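You operate a simulated robot arm through the tools that you are given. There is no shell and no other tool.

The job below is to be done with a simulated robot arm. You get a single attempt, and the scene is never put back.

JOB
Let the water out, shut the sink door, fan off, night light on.
Fine: the plug goes to the back of the sink; leave the mirror light.
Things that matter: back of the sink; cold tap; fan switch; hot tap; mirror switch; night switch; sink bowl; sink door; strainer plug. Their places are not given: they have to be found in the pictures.

The check looks at the end state, three seconds after you hand in, the way a careful person would. Anything else that was tipped, shoved, dropped, spilled or broken makes it a failure.

ROBOT AND FRAMES
A 6-joint arm with a two-finger parallel gripper, fixed in place. Base frame: the origin is at the foot of the arm, x ahead of it, y to its left, z up. Lengths are in mm, angles in rad, forces in N, time in s.
With the tool pointing down near the work surface it reaches from about 200 to 840 mm from the base axis. Its first joint turns from -2.897 to 2.897 rad. Payload 3.91 kg.
Tool frame: the origin (TCP) lies between the finger pads and is the grasp point; the fingertips stand 30 mm ahead of it; z points along the fingers, y is the line along which they close. The gripper opens to 110 mm. The fingers are 20 mm wide and 10 mm thick; the gripper's body (48 by 112 mm) begins 55 mm behind the TCP.
Orientation is that of the tool frame in the base frame, as [roll, pitch, yaw] about the fixed x, y, z axes, in that order (R = Rz(yaw) Ry(pitch) Rx(roll)). With the fingers straight down and closing along the base's y, the tool's x points along the base's -x, its y along +y and its z along -z.

CONTROLS
- The arm moves only by the tool step_arm. Its argument "rows" is a list of rows, each a list of 7 numbers: the gripper command, from -1 (shut) to 1 (fully open), values between in proportion, then the shift along the base's x, y, z in units of 300 mm (1.0 is 300 mm), then the turn, a rotation vector about the base's x, y, z in units of 120 degrees (1.0 is 120 degrees). In form: [[jaw, x, y, z, rx, ry, rz], ...]. A call has 1 to 20 rows; each row is the pose to reach, as a shift and turn from the pose commanded when the call began. A call with a number of a shift or a turn outside -1 to 1 is refused whole. A row lasts 0.2 s, in which the tool goes at most 50 mm and 0.15 rad; a call with a longer step from one row to the next is refused whole, and so is a gripper value outside its range. A pose out of reach is approached as far as the arm can. The call stops where the force on the tool passes 90 N (or 10 N more than at its start, if that is more) or the arm is blocked; 0.2 s more then pass. Each finger travels about 108 mm/s and halts on what it meets, pressing with about 27 N; the grip force reading is that of the motor and also rises with nothing between the fingers. The clock runs only during rows and for 0.2 s after the last one: add rows that repeat a pose to give the fingers time. It gives the time, the measured TCP pose, the force on the tool (base axes), the opening and the grip force at its end, in the units of the frame above (readings bear some noise), with the torque about the TCP (base axes, N m) and any sound that the robot's microphone picked up.
- Cameras (640 x 400 px; columns grow to the right, rows downward): "scene" is fixed at [222.1, 650.9, 1512.5]; the picture's right is [-0.88, 0.47, 0.00], its down [0.45, 0.85, -0.29] and it looks along [-0.14, -0.26, -0.96] (base axes); focal length 214 px, centre (320, 200). "wrist" rides on the gripper at [77, 7, -114] in the tool frame; the picture's right is [-0.09, 1.00, 0.00], its down [-0.80, -0.07, -0.59] and it looks along [-0.59, -0.05, 0.80] (tool axes); focal length 270 px, centre (320, 200).
- camera(camera): a new picture of that camera. It takes no simulated time.
- raise_lower(by): slides the trunk up (or, below 0, down) by that many mm; the arm rides with it, the base frame stays. It gives what a move gives, with no picture.
- point_at(camera, pixels): there is no depth. For up to 12 entries [column, row, z] of the newest picture of that camera ("zoom" is the newest enlarged one), the place [x, y] in the base frame at which the ray of that pixel passes the height z, good to about 2 mm. It takes no simulated time.
- close_up(camera, box): a new picture of the part [left, top, right, bottom] of that camera's present view, enlarged. It takes no simulated time.
- close_job(): hands the job in; it is judged then, once.

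Unless the task says otherwise, let go and move clear before handing in.

The tools are called by a JSON object that holds its "method" and its "body". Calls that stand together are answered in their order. step_arm: Moves the arm, as the interface text tells. Its arguments: {"type":"object","properties":{"rows":{"type":"array","items":{"type":"array","items":{"type":"number"}}}},"required":["rows"]} The other tools are called the same way: raise_lower (by) slides the trunk up or down; camera (camera) takes a picture; point_at (camera, pixels) gives the place at which the rays of pixels pass given heights; close_up (camera, box) takes an enlarged picture of a part of a camera's view; close_job () hands the job in.

At the start:

```text
time: 0.0
tcp_pos: [148.6, 326.7, 1254.6]
tool_rot: [3.14, -0.001, -3.141]
ft_force: [-0.3, 0.4, 0.5]
wrist_torque: [-0.01, -0.04, -0.01]
gripper_width: 110.1
finger_force: 0.1
trunk travel left (down, up): [-334.0, 206.0]
```

scene: 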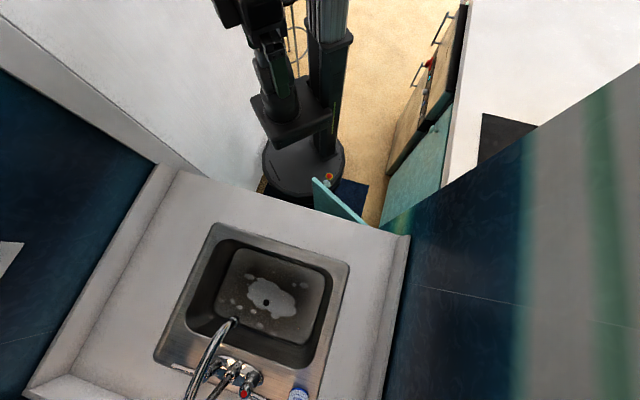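
wrist: 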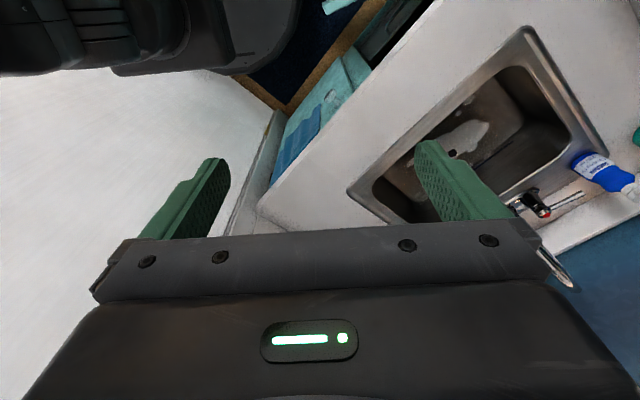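

The scene picture shows the sink bowl around (270,300), the faucet near (230,365) and an open teal door near (338,200). I'll enlarge several regions to find the plug and switches.

{"method": "close_up", "body": {"camera": "scene", "box": [150, 210, 410, 400]}}

{"method": "close_up", "body": {"camera": "scene", "box": [250, 120, 410, 240]}}

{"method": "close_up", "body": {"camera": "scene", "box": [360, 0, 640, 240]}}

{"method": "close_up", "body": {"camera": "scene", "box": [0, 150, 200, 400]}}

{"method": "close_up", "body": {"camera": "wrist", "box": [220, 0, 640, 290]}}

```text
2.11 times, centred on (280, 305) of scene
```

zoom: 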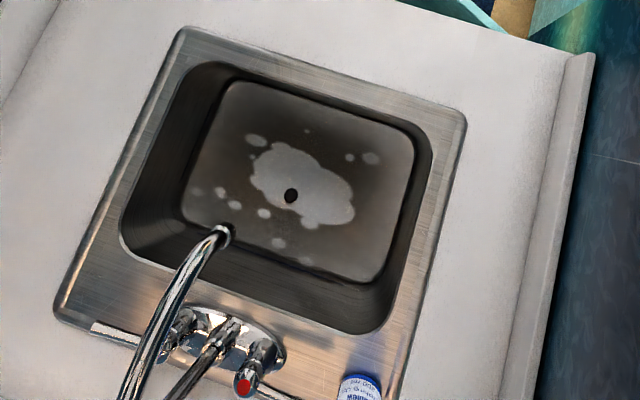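

```text
3.33 times, centred on (330, 180) of scene
```

zoom: 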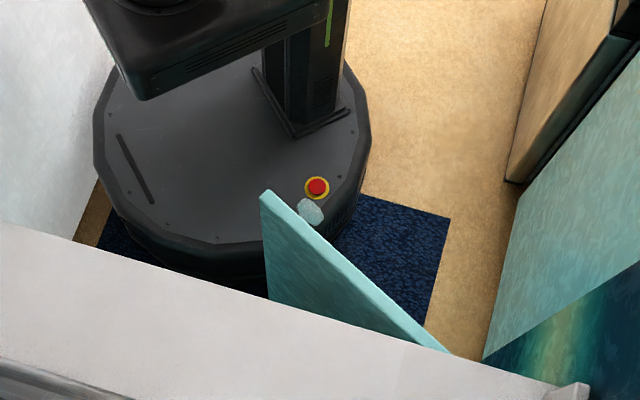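

```text
1.67 times, centred on (500, 120) of scene
```

zoom: 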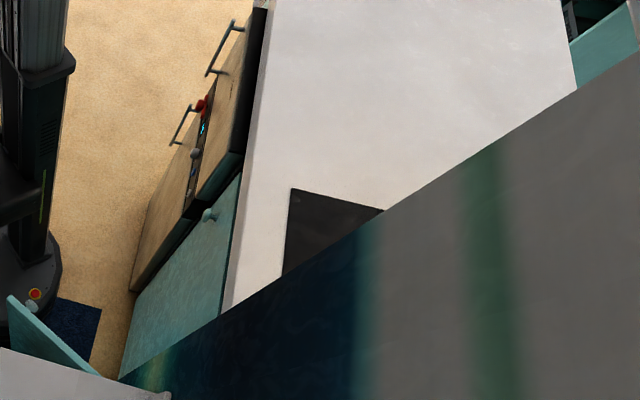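

```text
1.60 times, centred on (100, 275) of scene
```

zoom: 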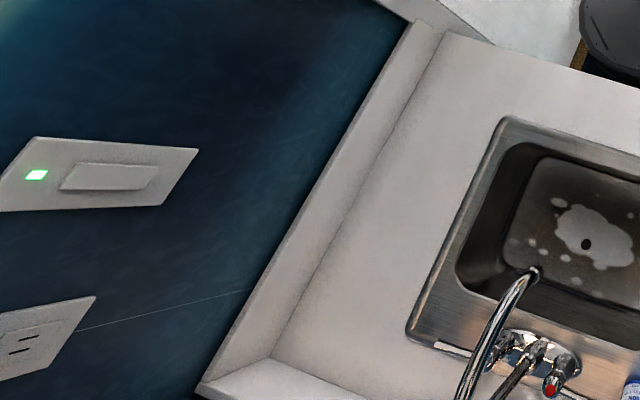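

```text
1.38 times, centred on (430, 145) of wrist
```

zoom: 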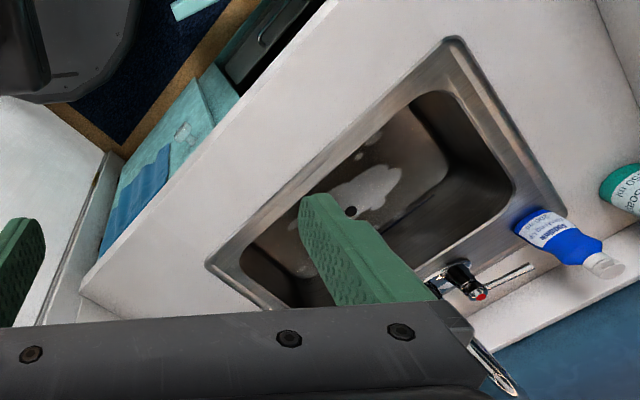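

The bowl has a dark knob-like spot at scene (266,302), a left wall plate carries a green light at (10,260), and the open door is at (338,200). I'll convert pixels into positions and look closer.

{"method": "point_at", "body": {"camera": "scene", "pixels": [[212, 222, 900], [350, 265, 900], [155, 360, 900], [175, 165, 900], [410, 235, 900], [265, 302, 750], [314, 179, 850], [365, 222, 850], [25, 395, 900], [303, 160, 200], [235, 320, 1000], [245, 392, 950]]}}

{"method": "close_up", "body": {"camera": "scene", "box": [215, 250, 315, 350]}}

{"method": "close_up", "body": {"camera": "scene", "box": [160, 310, 320, 400]}}

{"method": "close_up", "body": {"camera": "wrist", "box": [240, 0, 480, 150]}}

{"method": "close_up", "body": {"camera": "scene", "box": [380, 0, 480, 80]}}

```text
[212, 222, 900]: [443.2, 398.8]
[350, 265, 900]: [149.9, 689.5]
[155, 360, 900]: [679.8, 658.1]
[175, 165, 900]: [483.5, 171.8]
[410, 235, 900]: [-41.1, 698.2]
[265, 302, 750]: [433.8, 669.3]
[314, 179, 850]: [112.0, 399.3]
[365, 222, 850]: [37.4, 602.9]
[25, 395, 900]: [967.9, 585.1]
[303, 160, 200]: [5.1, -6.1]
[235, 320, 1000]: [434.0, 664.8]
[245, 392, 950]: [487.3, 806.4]
```

```text
4.00 times, centred on (265, 300) of scene
```

zoom: 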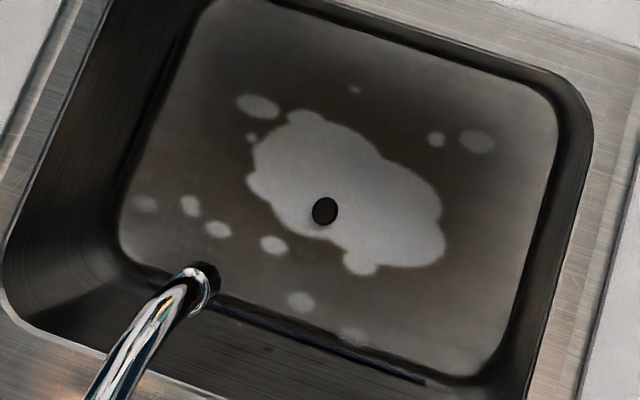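

```text
4.00 times, centred on (240, 355) of scene
```

zoom: 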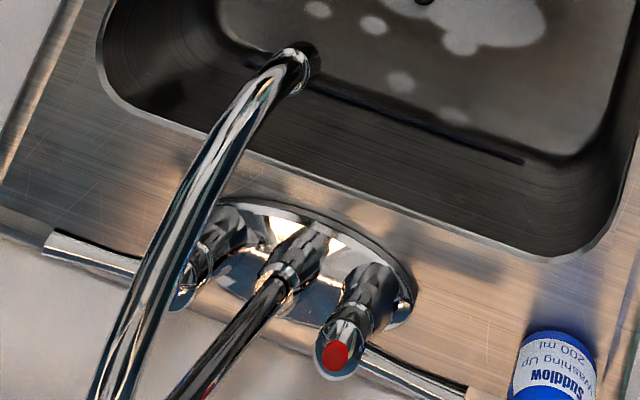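

```text
2.67 times, centred on (360, 75) of wrist
```

zoom: 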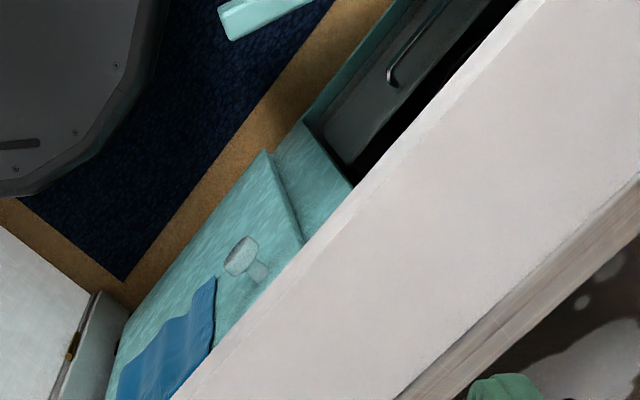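

```text
5.00 times, centred on (430, 40) of scene
```

zoom: 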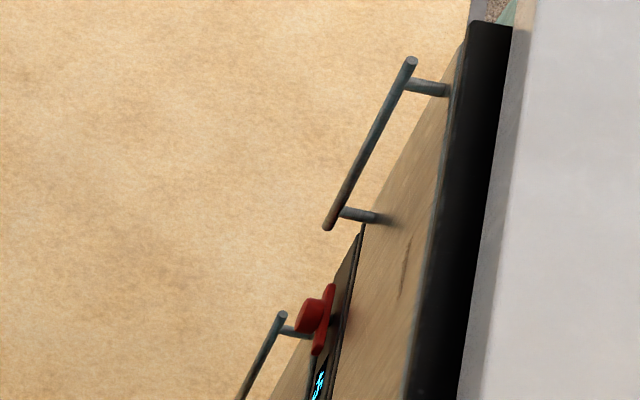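

I'll triangulate the counter height and other heights by matching sink corners in both views: scene (212,222)/(350,265) against wrist (348,192)/(527,28).

{"method": "point_at", "body": {"camera": "wrist", "pixels": [[348, 190, 850], [348, 190, 900], [527, 28, 850], [527, 28, 900], [452, 153, 750], [452, 153, 700], [348, 190, 800], [527, 28, 800]]}}

{"method": "point_at", "body": {"camera": "scene", "pixels": [[212, 222, 850], [212, 222, 800], [350, 265, 850], [350, 265, 800], [266, 302, 700], [266, 302, 650], [266, 302, 750]]}}

```text
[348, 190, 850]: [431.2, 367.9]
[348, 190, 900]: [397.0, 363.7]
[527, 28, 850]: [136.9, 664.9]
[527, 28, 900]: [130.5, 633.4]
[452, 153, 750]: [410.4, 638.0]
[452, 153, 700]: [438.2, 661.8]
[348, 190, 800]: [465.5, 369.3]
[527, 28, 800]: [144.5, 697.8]
```

```text
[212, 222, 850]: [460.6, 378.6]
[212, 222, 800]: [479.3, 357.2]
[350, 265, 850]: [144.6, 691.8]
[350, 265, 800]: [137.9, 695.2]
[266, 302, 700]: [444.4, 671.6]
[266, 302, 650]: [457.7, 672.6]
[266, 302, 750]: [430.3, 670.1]
```

The sink front runs diagonally (from about (480,172) to (-41,698)), so the sink faces the robot at 45°, with its rim near z≈810 and the plug knob near (447,671,685). I'll yaw the tool by 45° to look squarely at the sink and its back wall.

{"method": "step_arm", "body": {"rows": [[1, 0, 0, 0, 0, 0, 0.0625], [1, 0, 0, 0, 0, 0, 0.125], [1, 0, 0, 0, 0, 0, 0.1875], [1, 0, 0, 0, 0, 0, 0.25], [1, 0, 0, 0, 0, 0, 0.3125], [1, 0, 0, 0, 0, 0, 0.375]]}}

{"method": "camera", "body": {"camera": "wrist"}}

{"method": "point_at", "body": {"camera": "scene", "pixels": [[155, 360, 805], [212, 222, 805], [350, 265, 805], [175, 165, 805], [410, 235, 805], [25, 395, 805], [240, 385, 805], [195, 395, 805], [300, 395, 830], [313, 365, 805]]}}

```text
time: 1.4
tcp_pos: [147.8, 326.7, 1253.1]
tool_rot: [3.139, -0.001, -2.353]
ft_force: [0.3, -0.6, 0.2]
wrist_torque: [0.02, -0.04, 0.0]
gripper_width: 110.1
finger_force: 0.1
trunk travel left (down, up): [-334.0, 206.0]
```

```text
taken
```

wrist: 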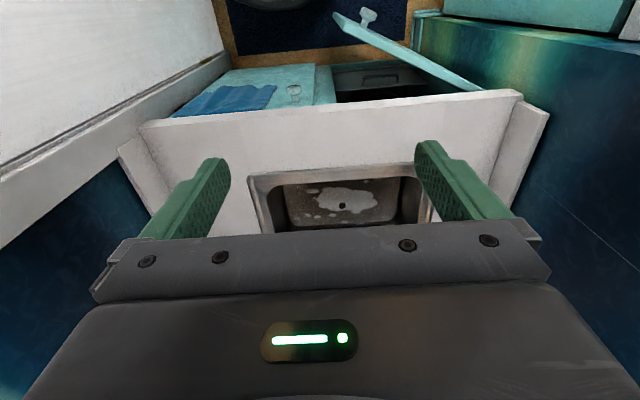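

```text
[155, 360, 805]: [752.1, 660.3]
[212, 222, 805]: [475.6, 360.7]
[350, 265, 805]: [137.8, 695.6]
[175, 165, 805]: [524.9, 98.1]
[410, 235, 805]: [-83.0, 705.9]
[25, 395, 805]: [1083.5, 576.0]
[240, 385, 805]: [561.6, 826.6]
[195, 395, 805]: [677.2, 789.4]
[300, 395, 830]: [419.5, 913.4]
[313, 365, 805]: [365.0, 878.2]
```

The view is now square with the sink: a closed left door with a towel, and the open door with its knob at wrist (365,17) hinged near (480,88). I'll pitch the tool up to see the back wall for the switches.

{"method": "step_arm", "body": {"rows": [[1, 0, 0, 0, 0.045, -0.045, 0], [1, 0, 0, 0, 0.09, -0.09, 0], [1, 0, 0, 0, 0.135, -0.135, 0], [1, 0, 0, 0, 0.18, -0.18, 0], [1, 0, 0, 0, 0.225, -0.225, 0], [1, 0, 0, 0, 0.27, -0.27, 0], [1, 0, 0, 0, 0.315, -0.315, 0], [1, 0, 0, 0, 0.36, -0.36, 0]]}}

{"method": "camera", "body": {"camera": "wrist"}}

{"method": "camera", "body": {"camera": "scene"}}

```text
time: 3.2
tcp_pos: [147.7, 326.5, 1254.7]
tool_rot: [3.14, 1.07, -2.359]
ft_force: [0.1, 0.1, 0.0]
wrist_torque: [0.02, -0.01, -0.01]
gripper_width: 110.1
finger_force: 0.0
trunk travel left (down, up): [-334.0, 206.0]
```

```text
taken
```

wrist: 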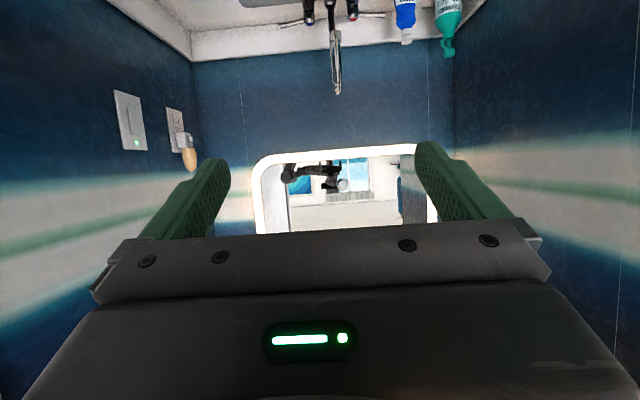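

```text
taken
```

scene: 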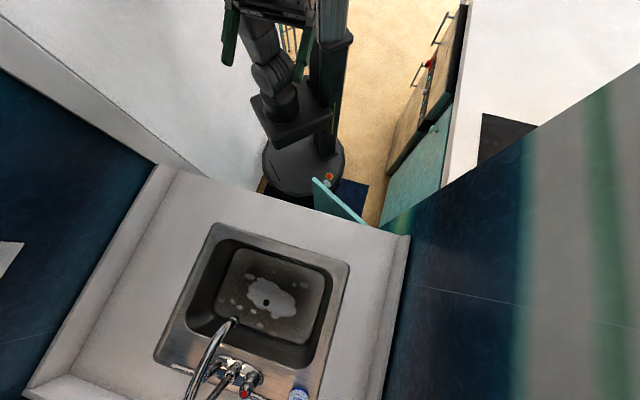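

On the left wall I see a plate with a green light at (130,120) and another with a brown object at (180,135). I'll enlarge these and the other walls.

{"method": "close_up", "body": {"camera": "wrist", "box": [95, 80, 215, 180]}}

{"method": "close_up", "body": {"camera": "wrist", "box": [240, 130, 440, 250]}}

{"method": "close_up", "body": {"camera": "wrist", "box": [180, 0, 500, 110]}}

{"method": "close_up", "body": {"camera": "wrist", "box": [430, 0, 640, 300]}}

{"method": "close_up", "body": {"camera": "wrist", "box": [0, 0, 200, 300]}}

```text
4.00 times, centred on (155, 130) of wrist
```

zoom: 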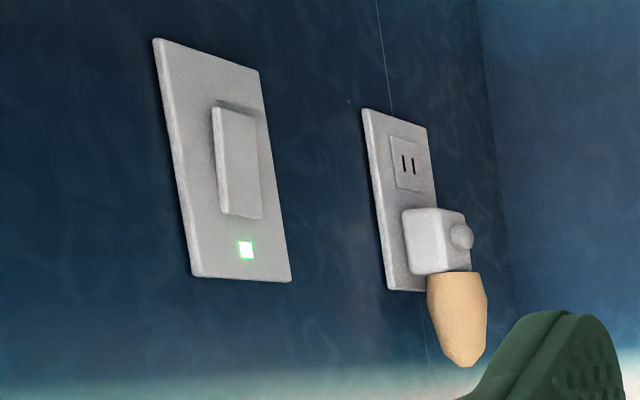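

```text
3.20 times, centred on (340, 190) of wrist
```

zoom: 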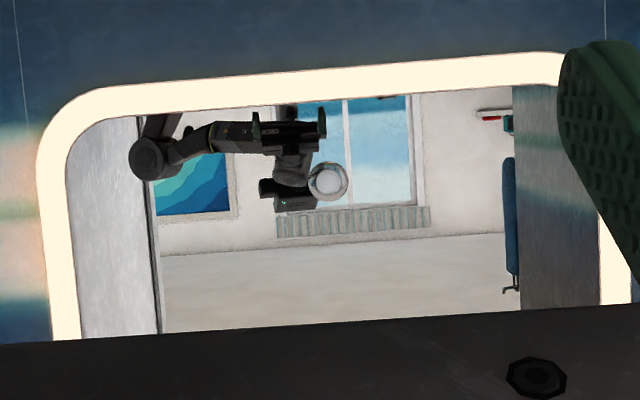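

```text
2.00 times, centred on (340, 55) of wrist
```

zoom: 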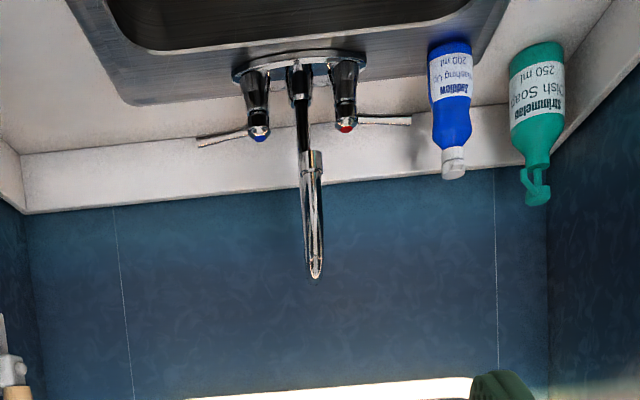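

```text
1.33 times, centred on (535, 150) of wrist
```

zoom: 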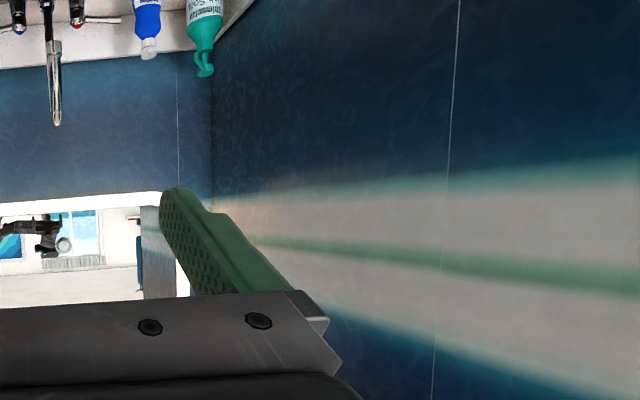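

```text
1.33 times, centred on (100, 150) of wrist
```

zoom: 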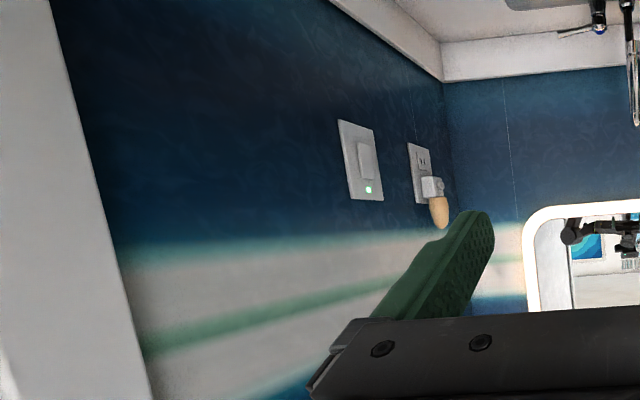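

The mirror border is lit, and the left wall has a rocker plate with a green LED and a night light with a round side button. I need to find further switches, so I'll look at the odd loop in the scene at (298,40) and pitch higher.

{"method": "close_up", "body": {"camera": "scene", "box": [210, 0, 370, 110]}}

{"method": "close_up", "body": {"camera": "scene", "box": [0, 200, 60, 260]}}

{"method": "step_arm", "body": {"rows": [[1, 0, 0, 0, 0.045, -0.045, 0], [1, 0, 0, 0, 0.09, -0.09, 0], [1, 0, 0, 0, 0.135, -0.135, 0], [1, 0, 0, 0, 0.18, -0.18, 0]]}}

{"method": "camera", "body": {"camera": "wrist"}}

```text
3.64 times, centred on (290, 55) of scene
```

zoom: 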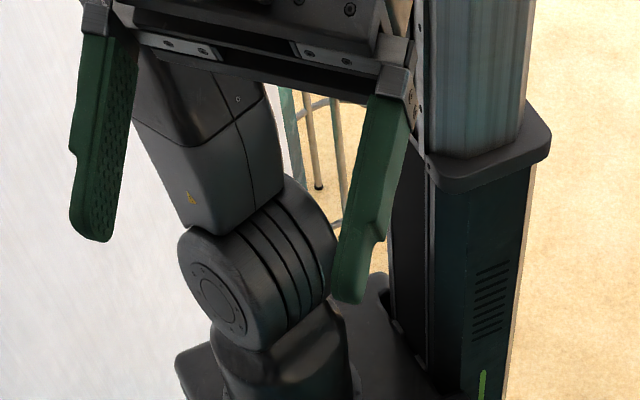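

```text
6.67 times, centred on (30, 230) of scene
```

zoom: 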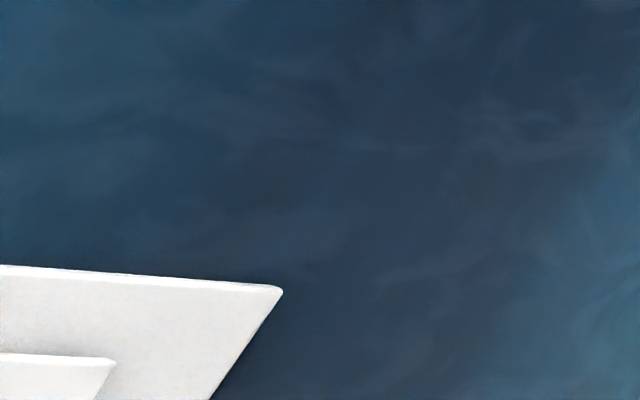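

```text
time: 4.2
tcp_pos: [147.8, 326.1, 1254.3]
tool_rot: [0.037, 1.542, 0.824]
ft_force: [0.7, -0.3, -0.1]
wrist_torque: [0.03, 0.0, 0.0]
gripper_width: 109.9
finger_force: 0.0
trunk travel left (down, up): [-334.0, 206.0]
```

```text
taken
```

wrist: 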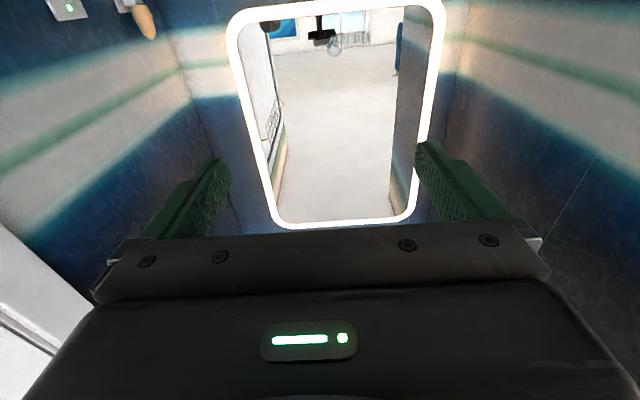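

The back wall only holds the mirror. I'll pan towards the side walls: first to the picture's left side (u−), by yawing negative.

{"method": "step_arm", "body": {"rows": [[1, 0, 0, 0, 0, 0, -0.065], [1, 0, 0, 0, 0, 0, -0.13], [1, 0, 0, 0, 0, 0, -0.195], [1, 0, 0, 0, 0, 0, -0.26], [1, 0, 0, 0, 0, 0, -0.325]]}}

{"method": "camera", "body": {"camera": "wrist"}}

```text
time: 5.4
tcp_pos: [146.5, 326.6, 1255.2]
tool_rot: [-0.007, 1.541, 0.096]
ft_force: [0.6, 0.1, 0.6]
wrist_torque: [-0.03, 0.01, 0.0]
gripper_width: 110.4
finger_force: 0.0
trunk travel left (down, up): [-334.0, 206.0]
```

```text
taken
```

wrist: 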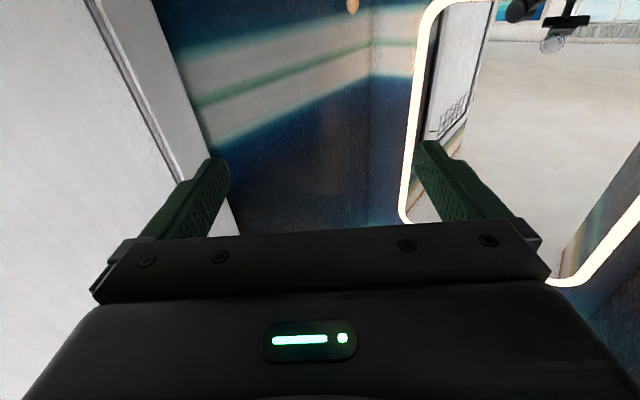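

This view is too high, showing only blank wall; I'll pitch back down 40° to see the lower part of this left side.

{"method": "step_arm", "body": {"rows": [[1, 0, 0, 0, -0.006, 0.06, 0], [1, 0, 0, 0, -0.012, 0.12, 0], [1, 0, 0, 0, -0.018, 0.18, 0], [1, 0, 0, 0, -0.024, 0.24, 0], [1, 0, 0, 0, -0.03, 0.3, 0], [1, 0, 0, 0, -0.033, 0.33, 0]]}}

{"method": "camera", "body": {"camera": "wrist"}}

{"method": "close_up", "body": {"camera": "wrist", "box": [150, 0, 400, 160]}}

```text
time: 6.8
tcp_pos: [148.2, 326.1, 1255.0]
tool_rot: [3.133, 0.904, -3.043]
ft_force: [-0.4, -0.3, 0.8]
wrist_torque: [-0.04, -0.04, -0.02]
gripper_width: 110.0
finger_force: 0.0
trunk travel left (down, up): [-334.0, 206.0]
```

```text
taken
```

wrist: 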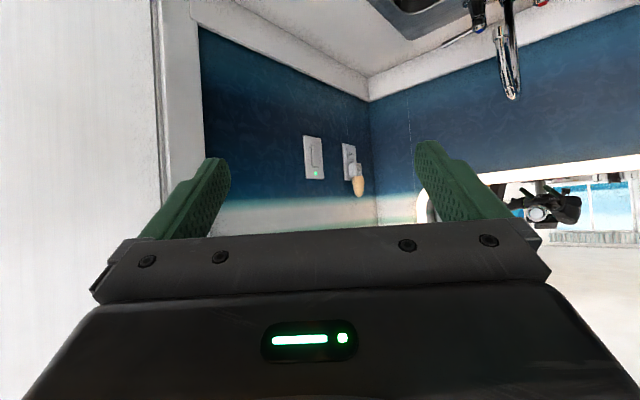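

```text
2.50 times, centred on (275, 80) of wrist
```

zoom: 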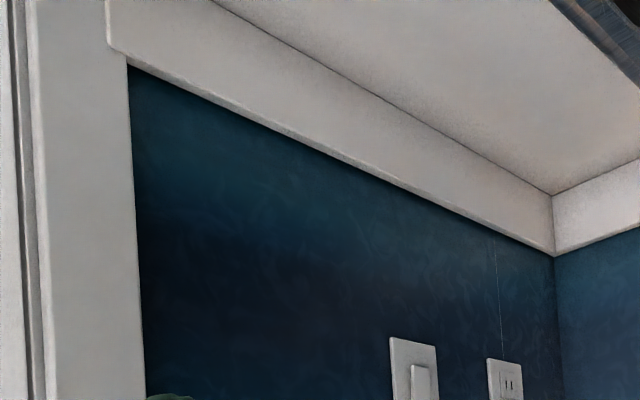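

Only the two plates are on this side. I'll pan to the other side (u+ wall), yawing about +95°.

{"method": "step_arm", "body": {"rows": [[1, 0, 0, 0, 0, 0, 0.065], [1, 0, 0, 0, 0, 0, 0.13], [1, 0, 0, 0, 0, 0, 0.195], [1, 0, 0, 0, 0, 0, 0.26], [1, 0, 0, 0, 0, 0, 0.325], [1, 0, 0, 0, 0, 0, 0.39], [1, 0, 0, 0, 0, 0, 0.455], [1, 0, 0, 0, 0, 0, 0.52], [1, 0, 0, 0, 0, 0, 0.585], [1, 0, 0, 0, 0, 0, 0.65], [1, 0, 0, 0, 0, 0, 0.715], [1, 0, 0, 0, 0, 0, 0.78]]}}

{"method": "camera", "body": {"camera": "wrist"}}

```text
time: 9.4
tcp_pos: [147.2, 325.6, 1253.8]
tool_rot: [3.134, 0.904, -1.406]
ft_force: [-0.7, -0.2, -0.9]
wrist_torque: [0.03, -0.02, -0.05]
gripper_width: 110.0
finger_force: 0.1
trunk travel left (down, up): [-334.0, 206.0]
```

```text
taken
```

wrist: 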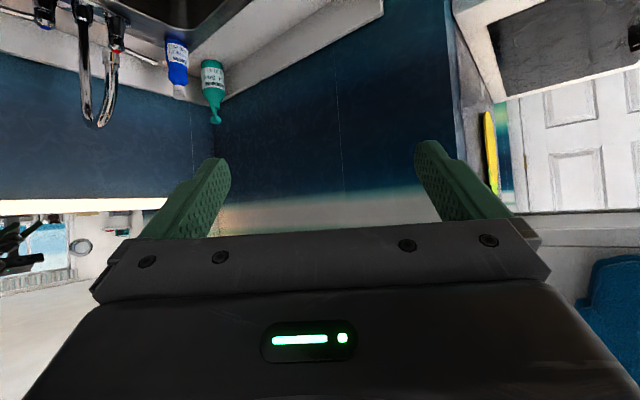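

No switches on the u+ wall in this view. I'll enlarge the right part and keep panning around.

{"method": "close_up", "body": {"camera": "wrist", "box": [440, 0, 640, 220]}}

{"method": "step_arm", "body": {"rows": [[1, 0, 0, 0, 0, 0, 0.065], [1, 0, 0, 0, 0, 0, 0.13], [1, 0, 0, 0, 0, 0, 0.195], [1, 0, 0, 0, 0, 0, 0.26], [1, 0, 0, 0, 0, 0, 0.325], [1, 0, 0, 0, 0, 0, 0.39]]}}

{"method": "camera", "body": {"camera": "wrist"}}

```text
1.82 times, centred on (540, 110) of wrist
```

zoom: 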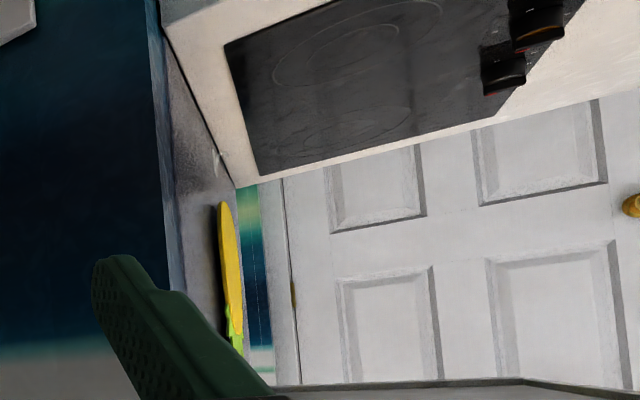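

```text
time: 10.8
tcp_pos: [147.4, 326.7, 1253.8]
tool_rot: [3.135, 0.906, -0.591]
ft_force: [-0.5, 0.4, 0.1]
wrist_torque: [0.03, 0.02, 0.01]
gripper_width: 109.7
finger_force: 0.0
trunk travel left (down, up): [-334.0, 206.0]
```

```text
taken
```

wrist: 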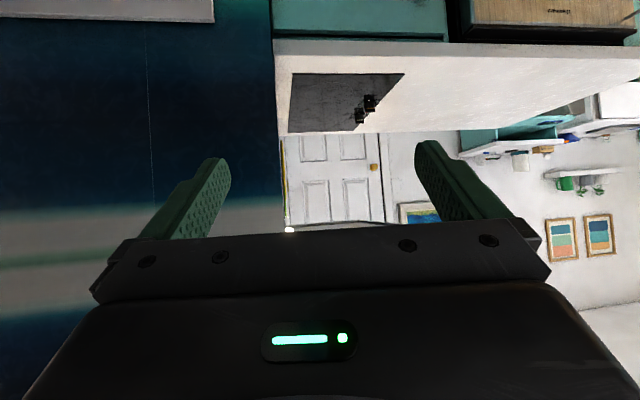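

There's nothing more this way, so switches must be in the sink nook. I'll turn back toward the sink and then move closer.

{"method": "step_arm", "body": {"rows": [[1, 0, 0, 0, 0, 0, -0.065], [1, 0, 0, 0, 0, 0, -0.13], [1, 0, 0, 0, 0, 0, -0.195], [1, 0, 0, 0, 0, 0, -0.26], [1, 0, 0, 0, 0, 0, -0.325], [1, 0, 0, 0, 0, 0, -0.39], [1, 0, 0, 0, 0, 0, -0.455], [1, 0, 0, 0, 0, 0, -0.52], [1, 0, 0, 0, 0, 0, -0.585], [1, 0, 0, 0, 0, 0, -0.65], [1, 0, 0, 0, 0, 0, -0.715], [1, 0, 0, 0, 0, 0, -0.78], [1, 0, 0, 0, 0, 0, -0.845], [1, 0, 0, 0, 0, 0, -0.91], [1, 0, 0, 0, 0, 0, -0.975]]}}

{"method": "step_arm", "body": {"rows": [[1, 0.1, 0.1, -0.05, 0, 0, 0], [1, 0.2, 0.2, -0.1, 0, 0, 0], [1, 0.3, 0.3, -0.15, 0, 0, 0], [1, 0.4, 0.4, -0.2, 0, 0, 0], [1, 0.5, 0.5, -0.25, 0, 0, 0]]}}

{"method": "camera", "body": {"camera": "wrist"}}

{"method": "camera", "body": {"camera": "scene"}}

```text
time: 14.0
tcp_pos: [147.2, 327.0, 1254.7]
tool_rot: [3.136, 0.906, -2.636]
ft_force: [-0.1, -0.8, 0.1]
wrist_torque: [0.04, 0.01, 0.02]
gripper_width: 110.1
finger_force: 0.1
trunk travel left (down, up): [-334.0, 206.0]
```

```text
time: 15.2
tcp_pos: [298.4, 476.6, 1180.2]
tool_rot: [3.135, 0.906, -2.635]
ft_force: [0.0, -0.5, 0.6]
wrist_torque: [0.01, 0.0, -0.03]
gripper_width: 110.2
finger_force: 0.0
trunk travel left (down, up): [-334.0, 206.0]
```

```text
taken
```

wrist: 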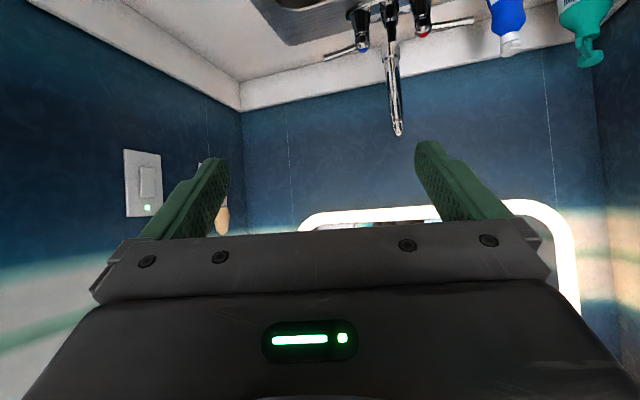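

```text
taken
```

scene: 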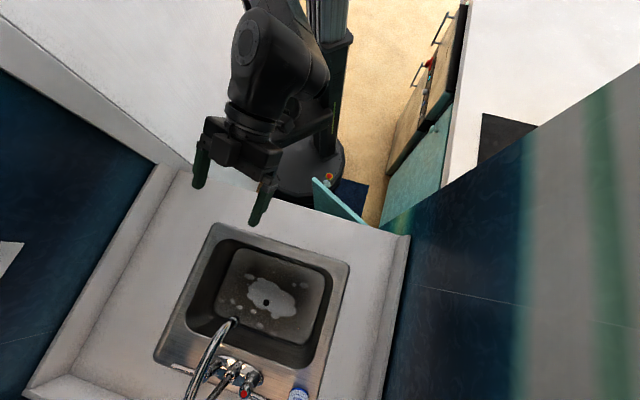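

Plates are at wrist (143,183) and (215,190). I'll yaw toward them to inspect closely.

{"method": "step_arm", "body": {"rows": [[1, 0.05, -0.05, 0, 0, 0, -0.065], [1, 0.1, -0.1, 0, 0, 0, -0.13], [1, 0.15, -0.15, 0, 0, 0, -0.195], [1, 0.2, -0.2, 0, 0, 0, -0.26]]}}

{"method": "camera", "body": {"camera": "wrist"}}

{"method": "close_up", "body": {"camera": "wrist", "box": [200, 80, 440, 230]}}

```text
time: 16.2
tcp_pos: [358.3, 416.6, 1179.1]
tool_rot: [3.135, 0.906, 3.103]
ft_force: [-0.1, 0.3, -0.9]
wrist_torque: [0.0, 0.01, -0.01]
gripper_width: 109.9
finger_force: 0.0
trunk travel left (down, up): [-334.0, 206.0]
```

```text
taken
```

wrist: 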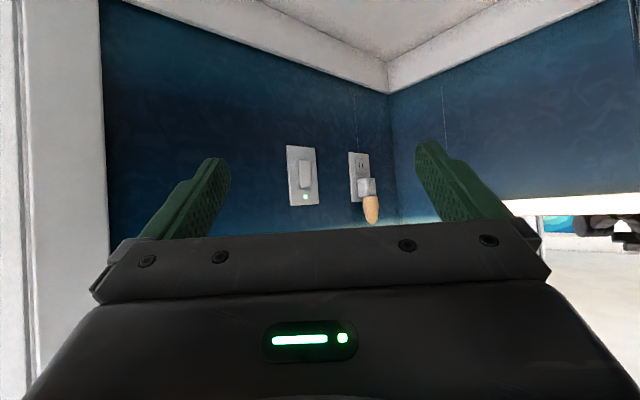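

```text
2.67 times, centred on (320, 155) of wrist
```

zoom: 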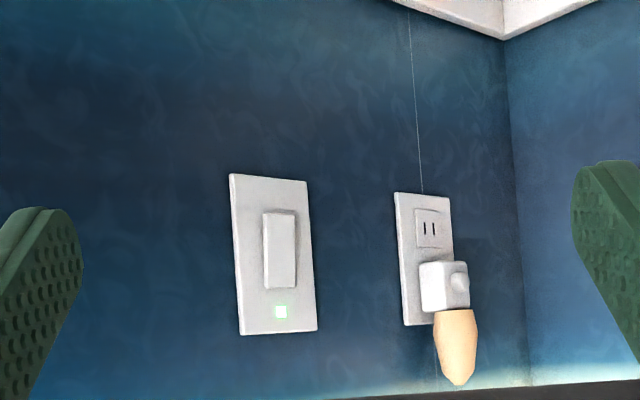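

The night light has a round button on its side toward the back wall (zoom (460,282)). I'll look closely at the mirror for another switch, facing the back wall and going higher.

{"method": "step_arm", "body": {"rows": [[1, -0.08, 0.08, 0.05, 0, 0, 0.065], [1, -0.16, 0.16, 0.1, 0, 0, 0.13], [1, -0.24, 0.24, 0.15, 0, 0, 0.195], [1, -0.32, 0.32, 0.2, 0, 0, 0.26], [1, -0.4, 0.4, 0.25, 0, 0, 0.325], [1, -0.48, 0.48, 0.3, 0, 0, 0.39]]}}

{"method": "step_arm", "body": {"rows": [[1, 0, 0, 0, 0.045, -0.045, 0], [1, 0, 0, 0, 0.08, -0.08, 0]]}}

{"method": "camera", "body": {"camera": "wrist"}}

{"method": "close_up", "body": {"camera": "wrist", "box": [160, 0, 480, 240]}}

```text
time: 17.6
tcp_pos: [214.1, 560.9, 1270.0]
tool_rot: [3.136, 0.905, -2.36]
ft_force: [-0.4, -0.5, 1.3]
wrist_torque: [0.0, 0.02, 0.0]
gripper_width: 109.8
finger_force: 0.2
trunk travel left (down, up): [-334.0, 206.0]
```

```text
time: 18.2
tcp_pos: [213.5, 559.2, 1270.1]
tool_rot: [3.13, 1.145, -2.363]
ft_force: [0.9, -0.7, -0.6]
wrist_torque: [0.01, 0.02, 0.01]
gripper_width: 109.9
finger_force: 0.1
trunk travel left (down, up): [-334.0, 206.0]
```

```text
taken
```

wrist: 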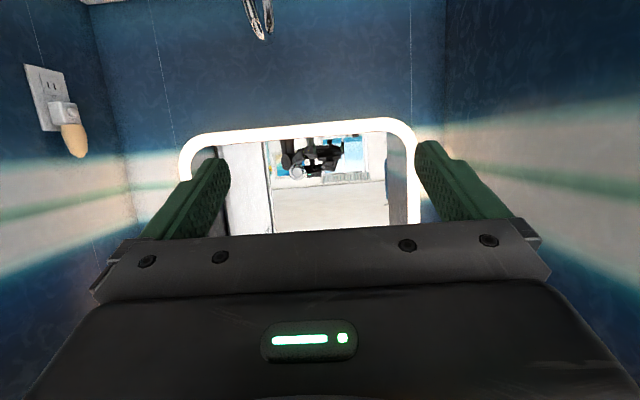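

```text
1.67 times, centred on (320, 120) of wrist
```

zoom: 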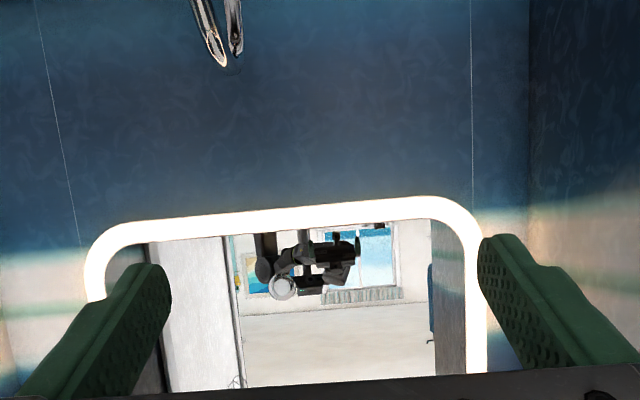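

No switch on the mirror's lower edge. I'll pitch higher to examine the upper wall and ceiling.

{"method": "step_arm", "body": {"rows": [[1, 0, 0, 0, 0.045, -0.045, 0], [1, 0, 0, 0, 0.09, -0.09, 0], [1, 0, 0, 0, 0.135, -0.135, 0], [1, 0, 0, 0, 0.18, -0.18, 0], [1, 0, 0, 0, 0.225, -0.225, 0], [1, 0, 0, 0, 0.27, -0.27, 0]]}}

{"method": "camera", "body": {"camera": "wrist"}}

```text
time: 19.6
tcp_pos: [214.5, 561.2, 1270.0]
tool_rot: [0.007, 1.198, 0.796]
ft_force: [0.4, 0.2, -1.4]
wrist_torque: [-0.01, 0.01, 0.0]
gripper_width: 110.0
finger_force: 0.0
trunk travel left (down, up): [-334.0, 206.0]
```

```text
taken
```

wrist: 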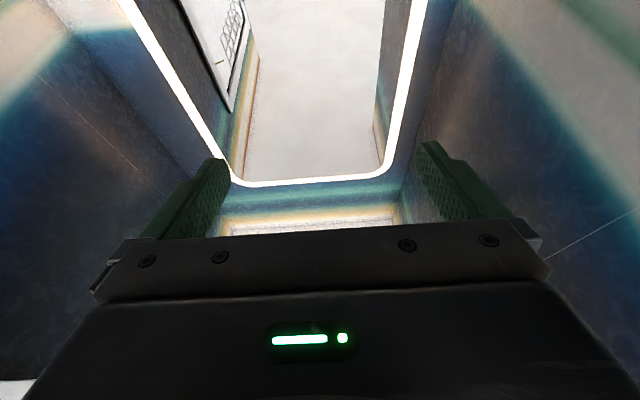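

The mirror shows a grid-like thing reflected at (233,35). I'll enlarge it.

{"method": "close_up", "body": {"camera": "wrist", "box": [170, 0, 290, 120]}}

{"method": "close_up", "body": {"camera": "wrist", "box": [200, 150, 440, 250]}}

```text
3.33 times, centred on (230, 60) of wrist
```

zoom: 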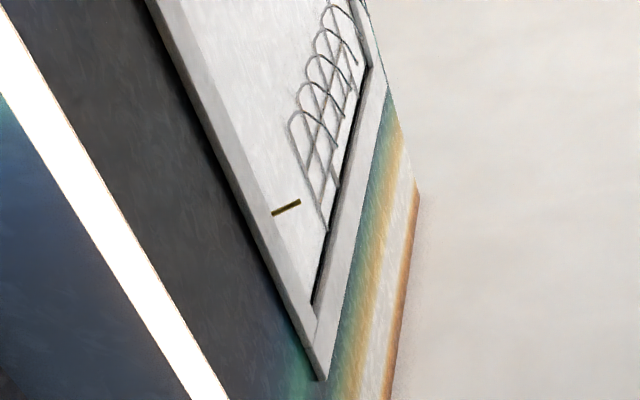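

```text
2.67 times, centred on (320, 200) of wrist
```

zoom: 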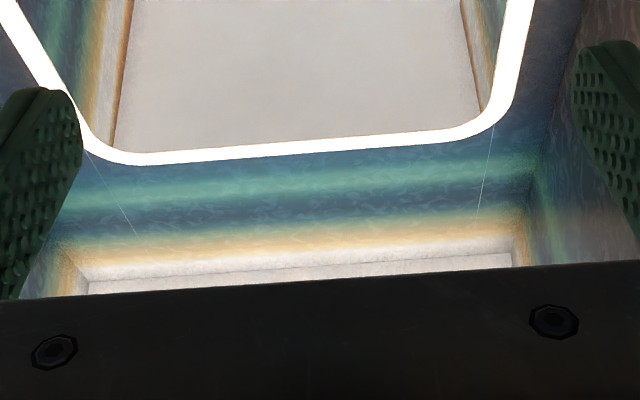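

The upper area holds no switches. I'll go back and face the u− wall closely to study its plates.

{"method": "step_arm", "body": {"rows": [[1, 0, 0, 0, -0.045, 0.045, 0], [1, 0, 0, 0, -0.09, 0.09, 0], [1, 0, 0, 0, -0.135, 0.135, 0], [1, 0, 0, 0, -0.18, 0.18, 0], [1, 0, 0, 0, -0.225, 0.225, 0], [1, 0, 0, 0, -0.27, 0.27, 0]]}}

{"method": "step_arm", "body": {"rows": [[1, 0.08, 0, -0.02, 0, 0, -0.065], [1, 0.16, 0, -0.04, 0, 0, -0.13], [1, 0.24, 0, -0.06, 0, 0, -0.195], [1, 0.32, 0, -0.08, 0, 0, -0.26], [1, 0.4, 0, -0.1, 0, 0, -0.325], [1, 0.48, 0, -0.12, 0, 0, -0.39], [1, 0.56, 0, -0.14, 0, 0, -0.455], [1, 0.64, 0, -0.16, 0, 0, -0.52], [1, 0.72, 0, -0.18, 0, 0, -0.585], [1, 0.8, 0, -0.2, 0, 0, -0.65]]}}

{"method": "camera", "body": {"camera": "wrist"}}

{"method": "camera", "body": {"camera": "scene"}}

```text
time: 21.0
tcp_pos: [213.8, 561.9, 1268.9]
tool_rot: [3.134, 1.142, -2.362]
ft_force: [-0.3, 0.2, -0.3]
wrist_torque: [-0.01, 0.02, 0.02]
gripper_width: 110.0
finger_force: 0.0
trunk travel left (down, up): [-334.0, 206.0]
```

```text
time: 23.2
tcp_pos: [453.3, 557.1, 1206.4]
tool_rot: [3.137, 1.142, 2.559]
ft_force: [0.5, -0.4, 0.4]
wrist_torque: [0.03, 0.03, -0.01]
gripper_width: 110.0
finger_force: 0.2
out of reach, approached as far as the arm can: row 10
trunk travel left (down, up): [-334.0, 206.0]
```

```text
taken
```

wrist: 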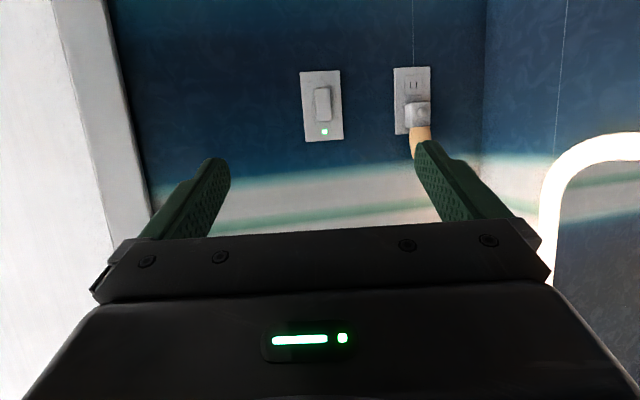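

```text
taken
```

scene: 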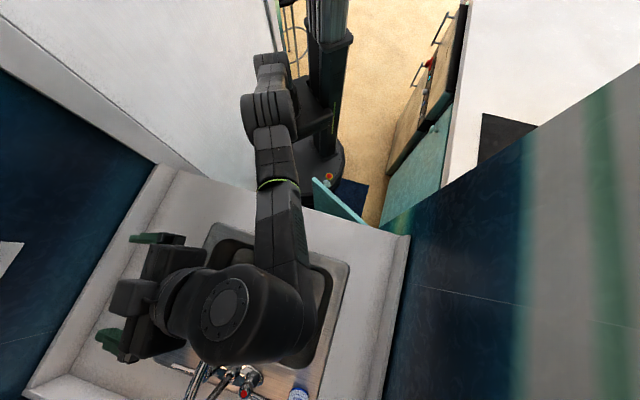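

The plates are at wrist (322,105) and (413,100). Enlarging.

{"method": "close_up", "body": {"camera": "wrist", "box": [285, 55, 365, 155]}}

{"method": "close_up", "body": {"camera": "wrist", "box": [380, 55, 460, 165]}}

{"method": "point_at", "body": {"camera": "wrist", "pixels": [[324, 132, 1100], [324, 132, 1150], [324, 132, 1200], [323, 104, 1100], [323, 104, 1150], [418, 110, 1100], [418, 110, 1150], [300, 73, 1100], [343, 138, 1150], [106, 0, 1000], [490, 50, 1100]]}}

{"method": "point_at", "body": {"camera": "scene", "pixels": [[11, 259, 1100], [11, 259, 1150], [11, 259, 1200], [35, 260, 1100]]}}

```text
4.00 times, centred on (325, 105) of wrist
```

zoom: 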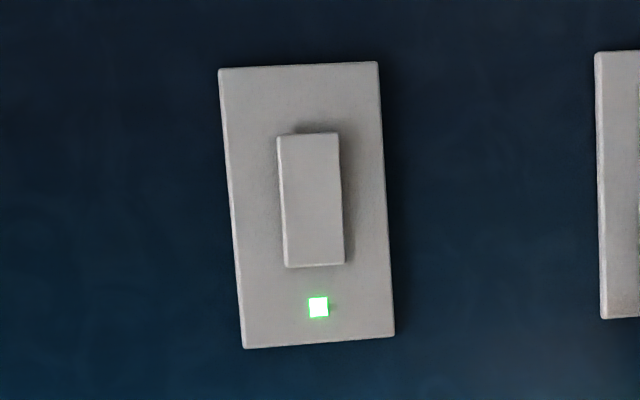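

```text
3.64 times, centred on (420, 110) of wrist
```

zoom: 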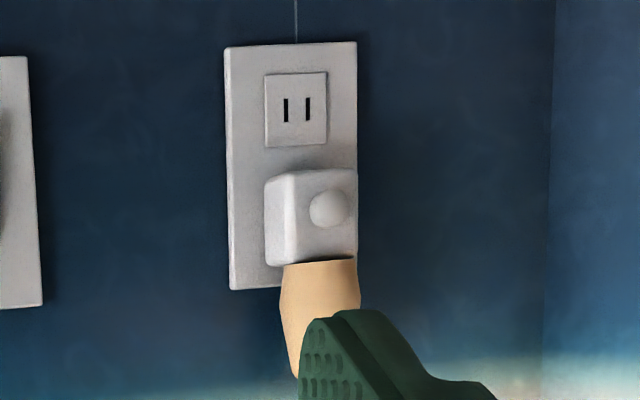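

```text
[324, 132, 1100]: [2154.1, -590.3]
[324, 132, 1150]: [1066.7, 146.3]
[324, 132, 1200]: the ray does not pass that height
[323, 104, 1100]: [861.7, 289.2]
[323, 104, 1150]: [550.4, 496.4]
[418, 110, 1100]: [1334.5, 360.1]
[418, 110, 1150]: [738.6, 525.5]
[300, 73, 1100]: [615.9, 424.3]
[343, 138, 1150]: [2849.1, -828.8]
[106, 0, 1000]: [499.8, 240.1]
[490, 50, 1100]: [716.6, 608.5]
```

```text
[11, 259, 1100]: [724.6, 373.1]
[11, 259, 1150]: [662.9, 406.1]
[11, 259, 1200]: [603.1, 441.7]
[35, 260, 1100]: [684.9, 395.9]
```

The close-ups extend beyond the frame (the zoom's LED at (36,174) maps to scene (-77,259)), and the night-light button faces u+. I'll triangulate these precisely.

{"method": "close_up", "body": {"camera": "scene", "box": [0, 200, 10, 400]}}

{"method": "point_at", "body": {"camera": "zoom", "pixels": [[320, 200, 1100], [320, 200, 1150]]}}

{"method": "point_at", "body": {"camera": "wrist", "pixels": [[297, 0, 800], [297, 0, 850], [482, 60, 1130], [106, 0, 850], [324, 132, 1165]]}}

```text
2.00 times, centred on (5, 300) of scene
```

zoom: 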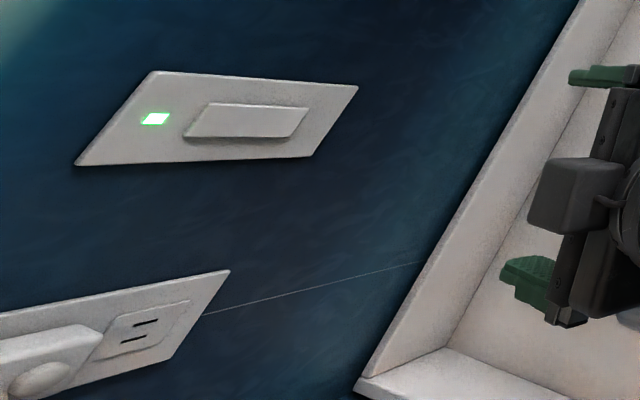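

```text
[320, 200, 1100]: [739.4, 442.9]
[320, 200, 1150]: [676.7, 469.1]
```

```text
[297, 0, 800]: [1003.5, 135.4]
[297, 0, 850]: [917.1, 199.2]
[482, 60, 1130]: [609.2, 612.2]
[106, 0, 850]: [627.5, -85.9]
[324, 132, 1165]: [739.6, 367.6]
```

The enlarged scene shows both plates clearly. I'll read the rays of LED (155,118), rocker (246,120), night button (45,378), and also look beyond the scene's bottom edge and right edge.

{"method": "point_at", "body": {"camera": "zoom", "pixels": [[155, 118, 1100], [155, 118, 1150], [155, 118, 1200], [246, 120, 1100], [246, 120, 1050], [45, 378, 1150], [45, 378, 1200], [160, 72, 1200], [312, 156, 1050], [355, 88, 1050], [78, 164, 1200], [425, 262, 880]]}}

{"method": "close_up", "body": {"camera": "scene", "box": [160, 395, 480, 400]}}

{"method": "close_up", "body": {"camera": "scene", "box": [635, 200, 640, 400]}}

{"method": "close_up", "body": {"camera": "scene", "box": [0, 0, 5, 300]}}

{"method": "close_up", "body": {"camera": "scene", "box": [300, 0, 640, 5]}}

```text
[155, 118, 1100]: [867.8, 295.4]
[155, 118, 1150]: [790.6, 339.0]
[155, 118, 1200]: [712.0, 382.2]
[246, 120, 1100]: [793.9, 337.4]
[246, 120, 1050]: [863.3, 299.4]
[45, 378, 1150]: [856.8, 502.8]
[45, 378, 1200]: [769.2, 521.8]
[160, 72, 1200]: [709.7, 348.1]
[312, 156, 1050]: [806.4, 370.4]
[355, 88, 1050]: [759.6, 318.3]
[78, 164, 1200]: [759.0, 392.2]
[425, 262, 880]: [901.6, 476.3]
```

```text
2.00 times, centred on (320, 398) of scene
```

zoom: 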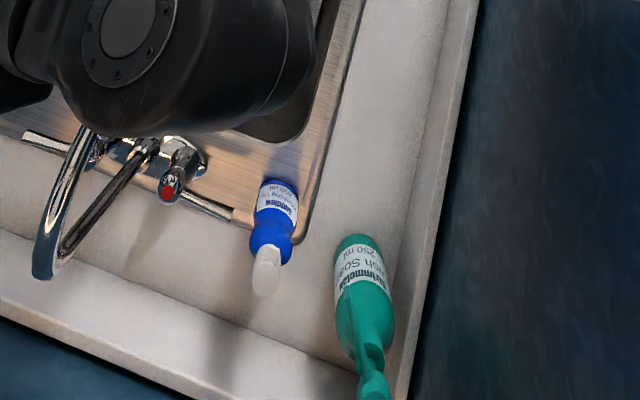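

```text
2.00 times, centred on (638, 300) of scene
```

zoom: 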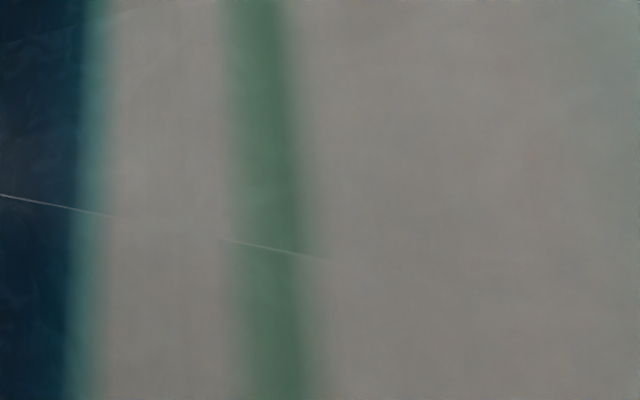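

```text
1.33 times, centred on (2, 150) of scene
```

zoom: 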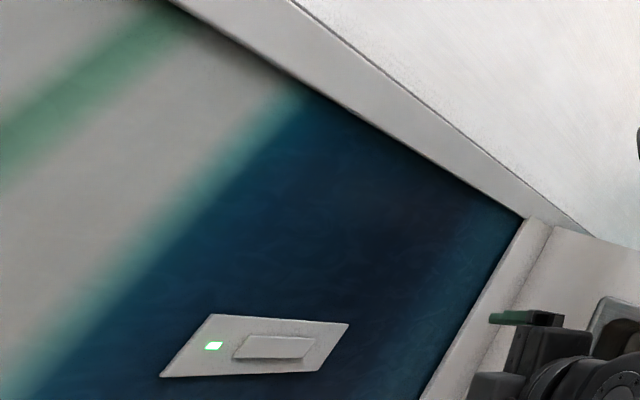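

```text
1.88 times, centred on (470, 2) of scene
```

zoom: 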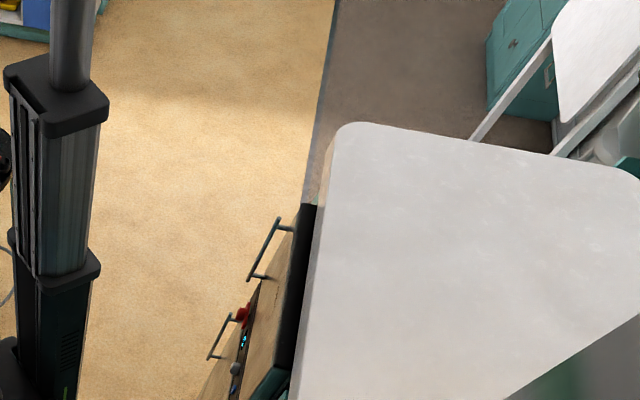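

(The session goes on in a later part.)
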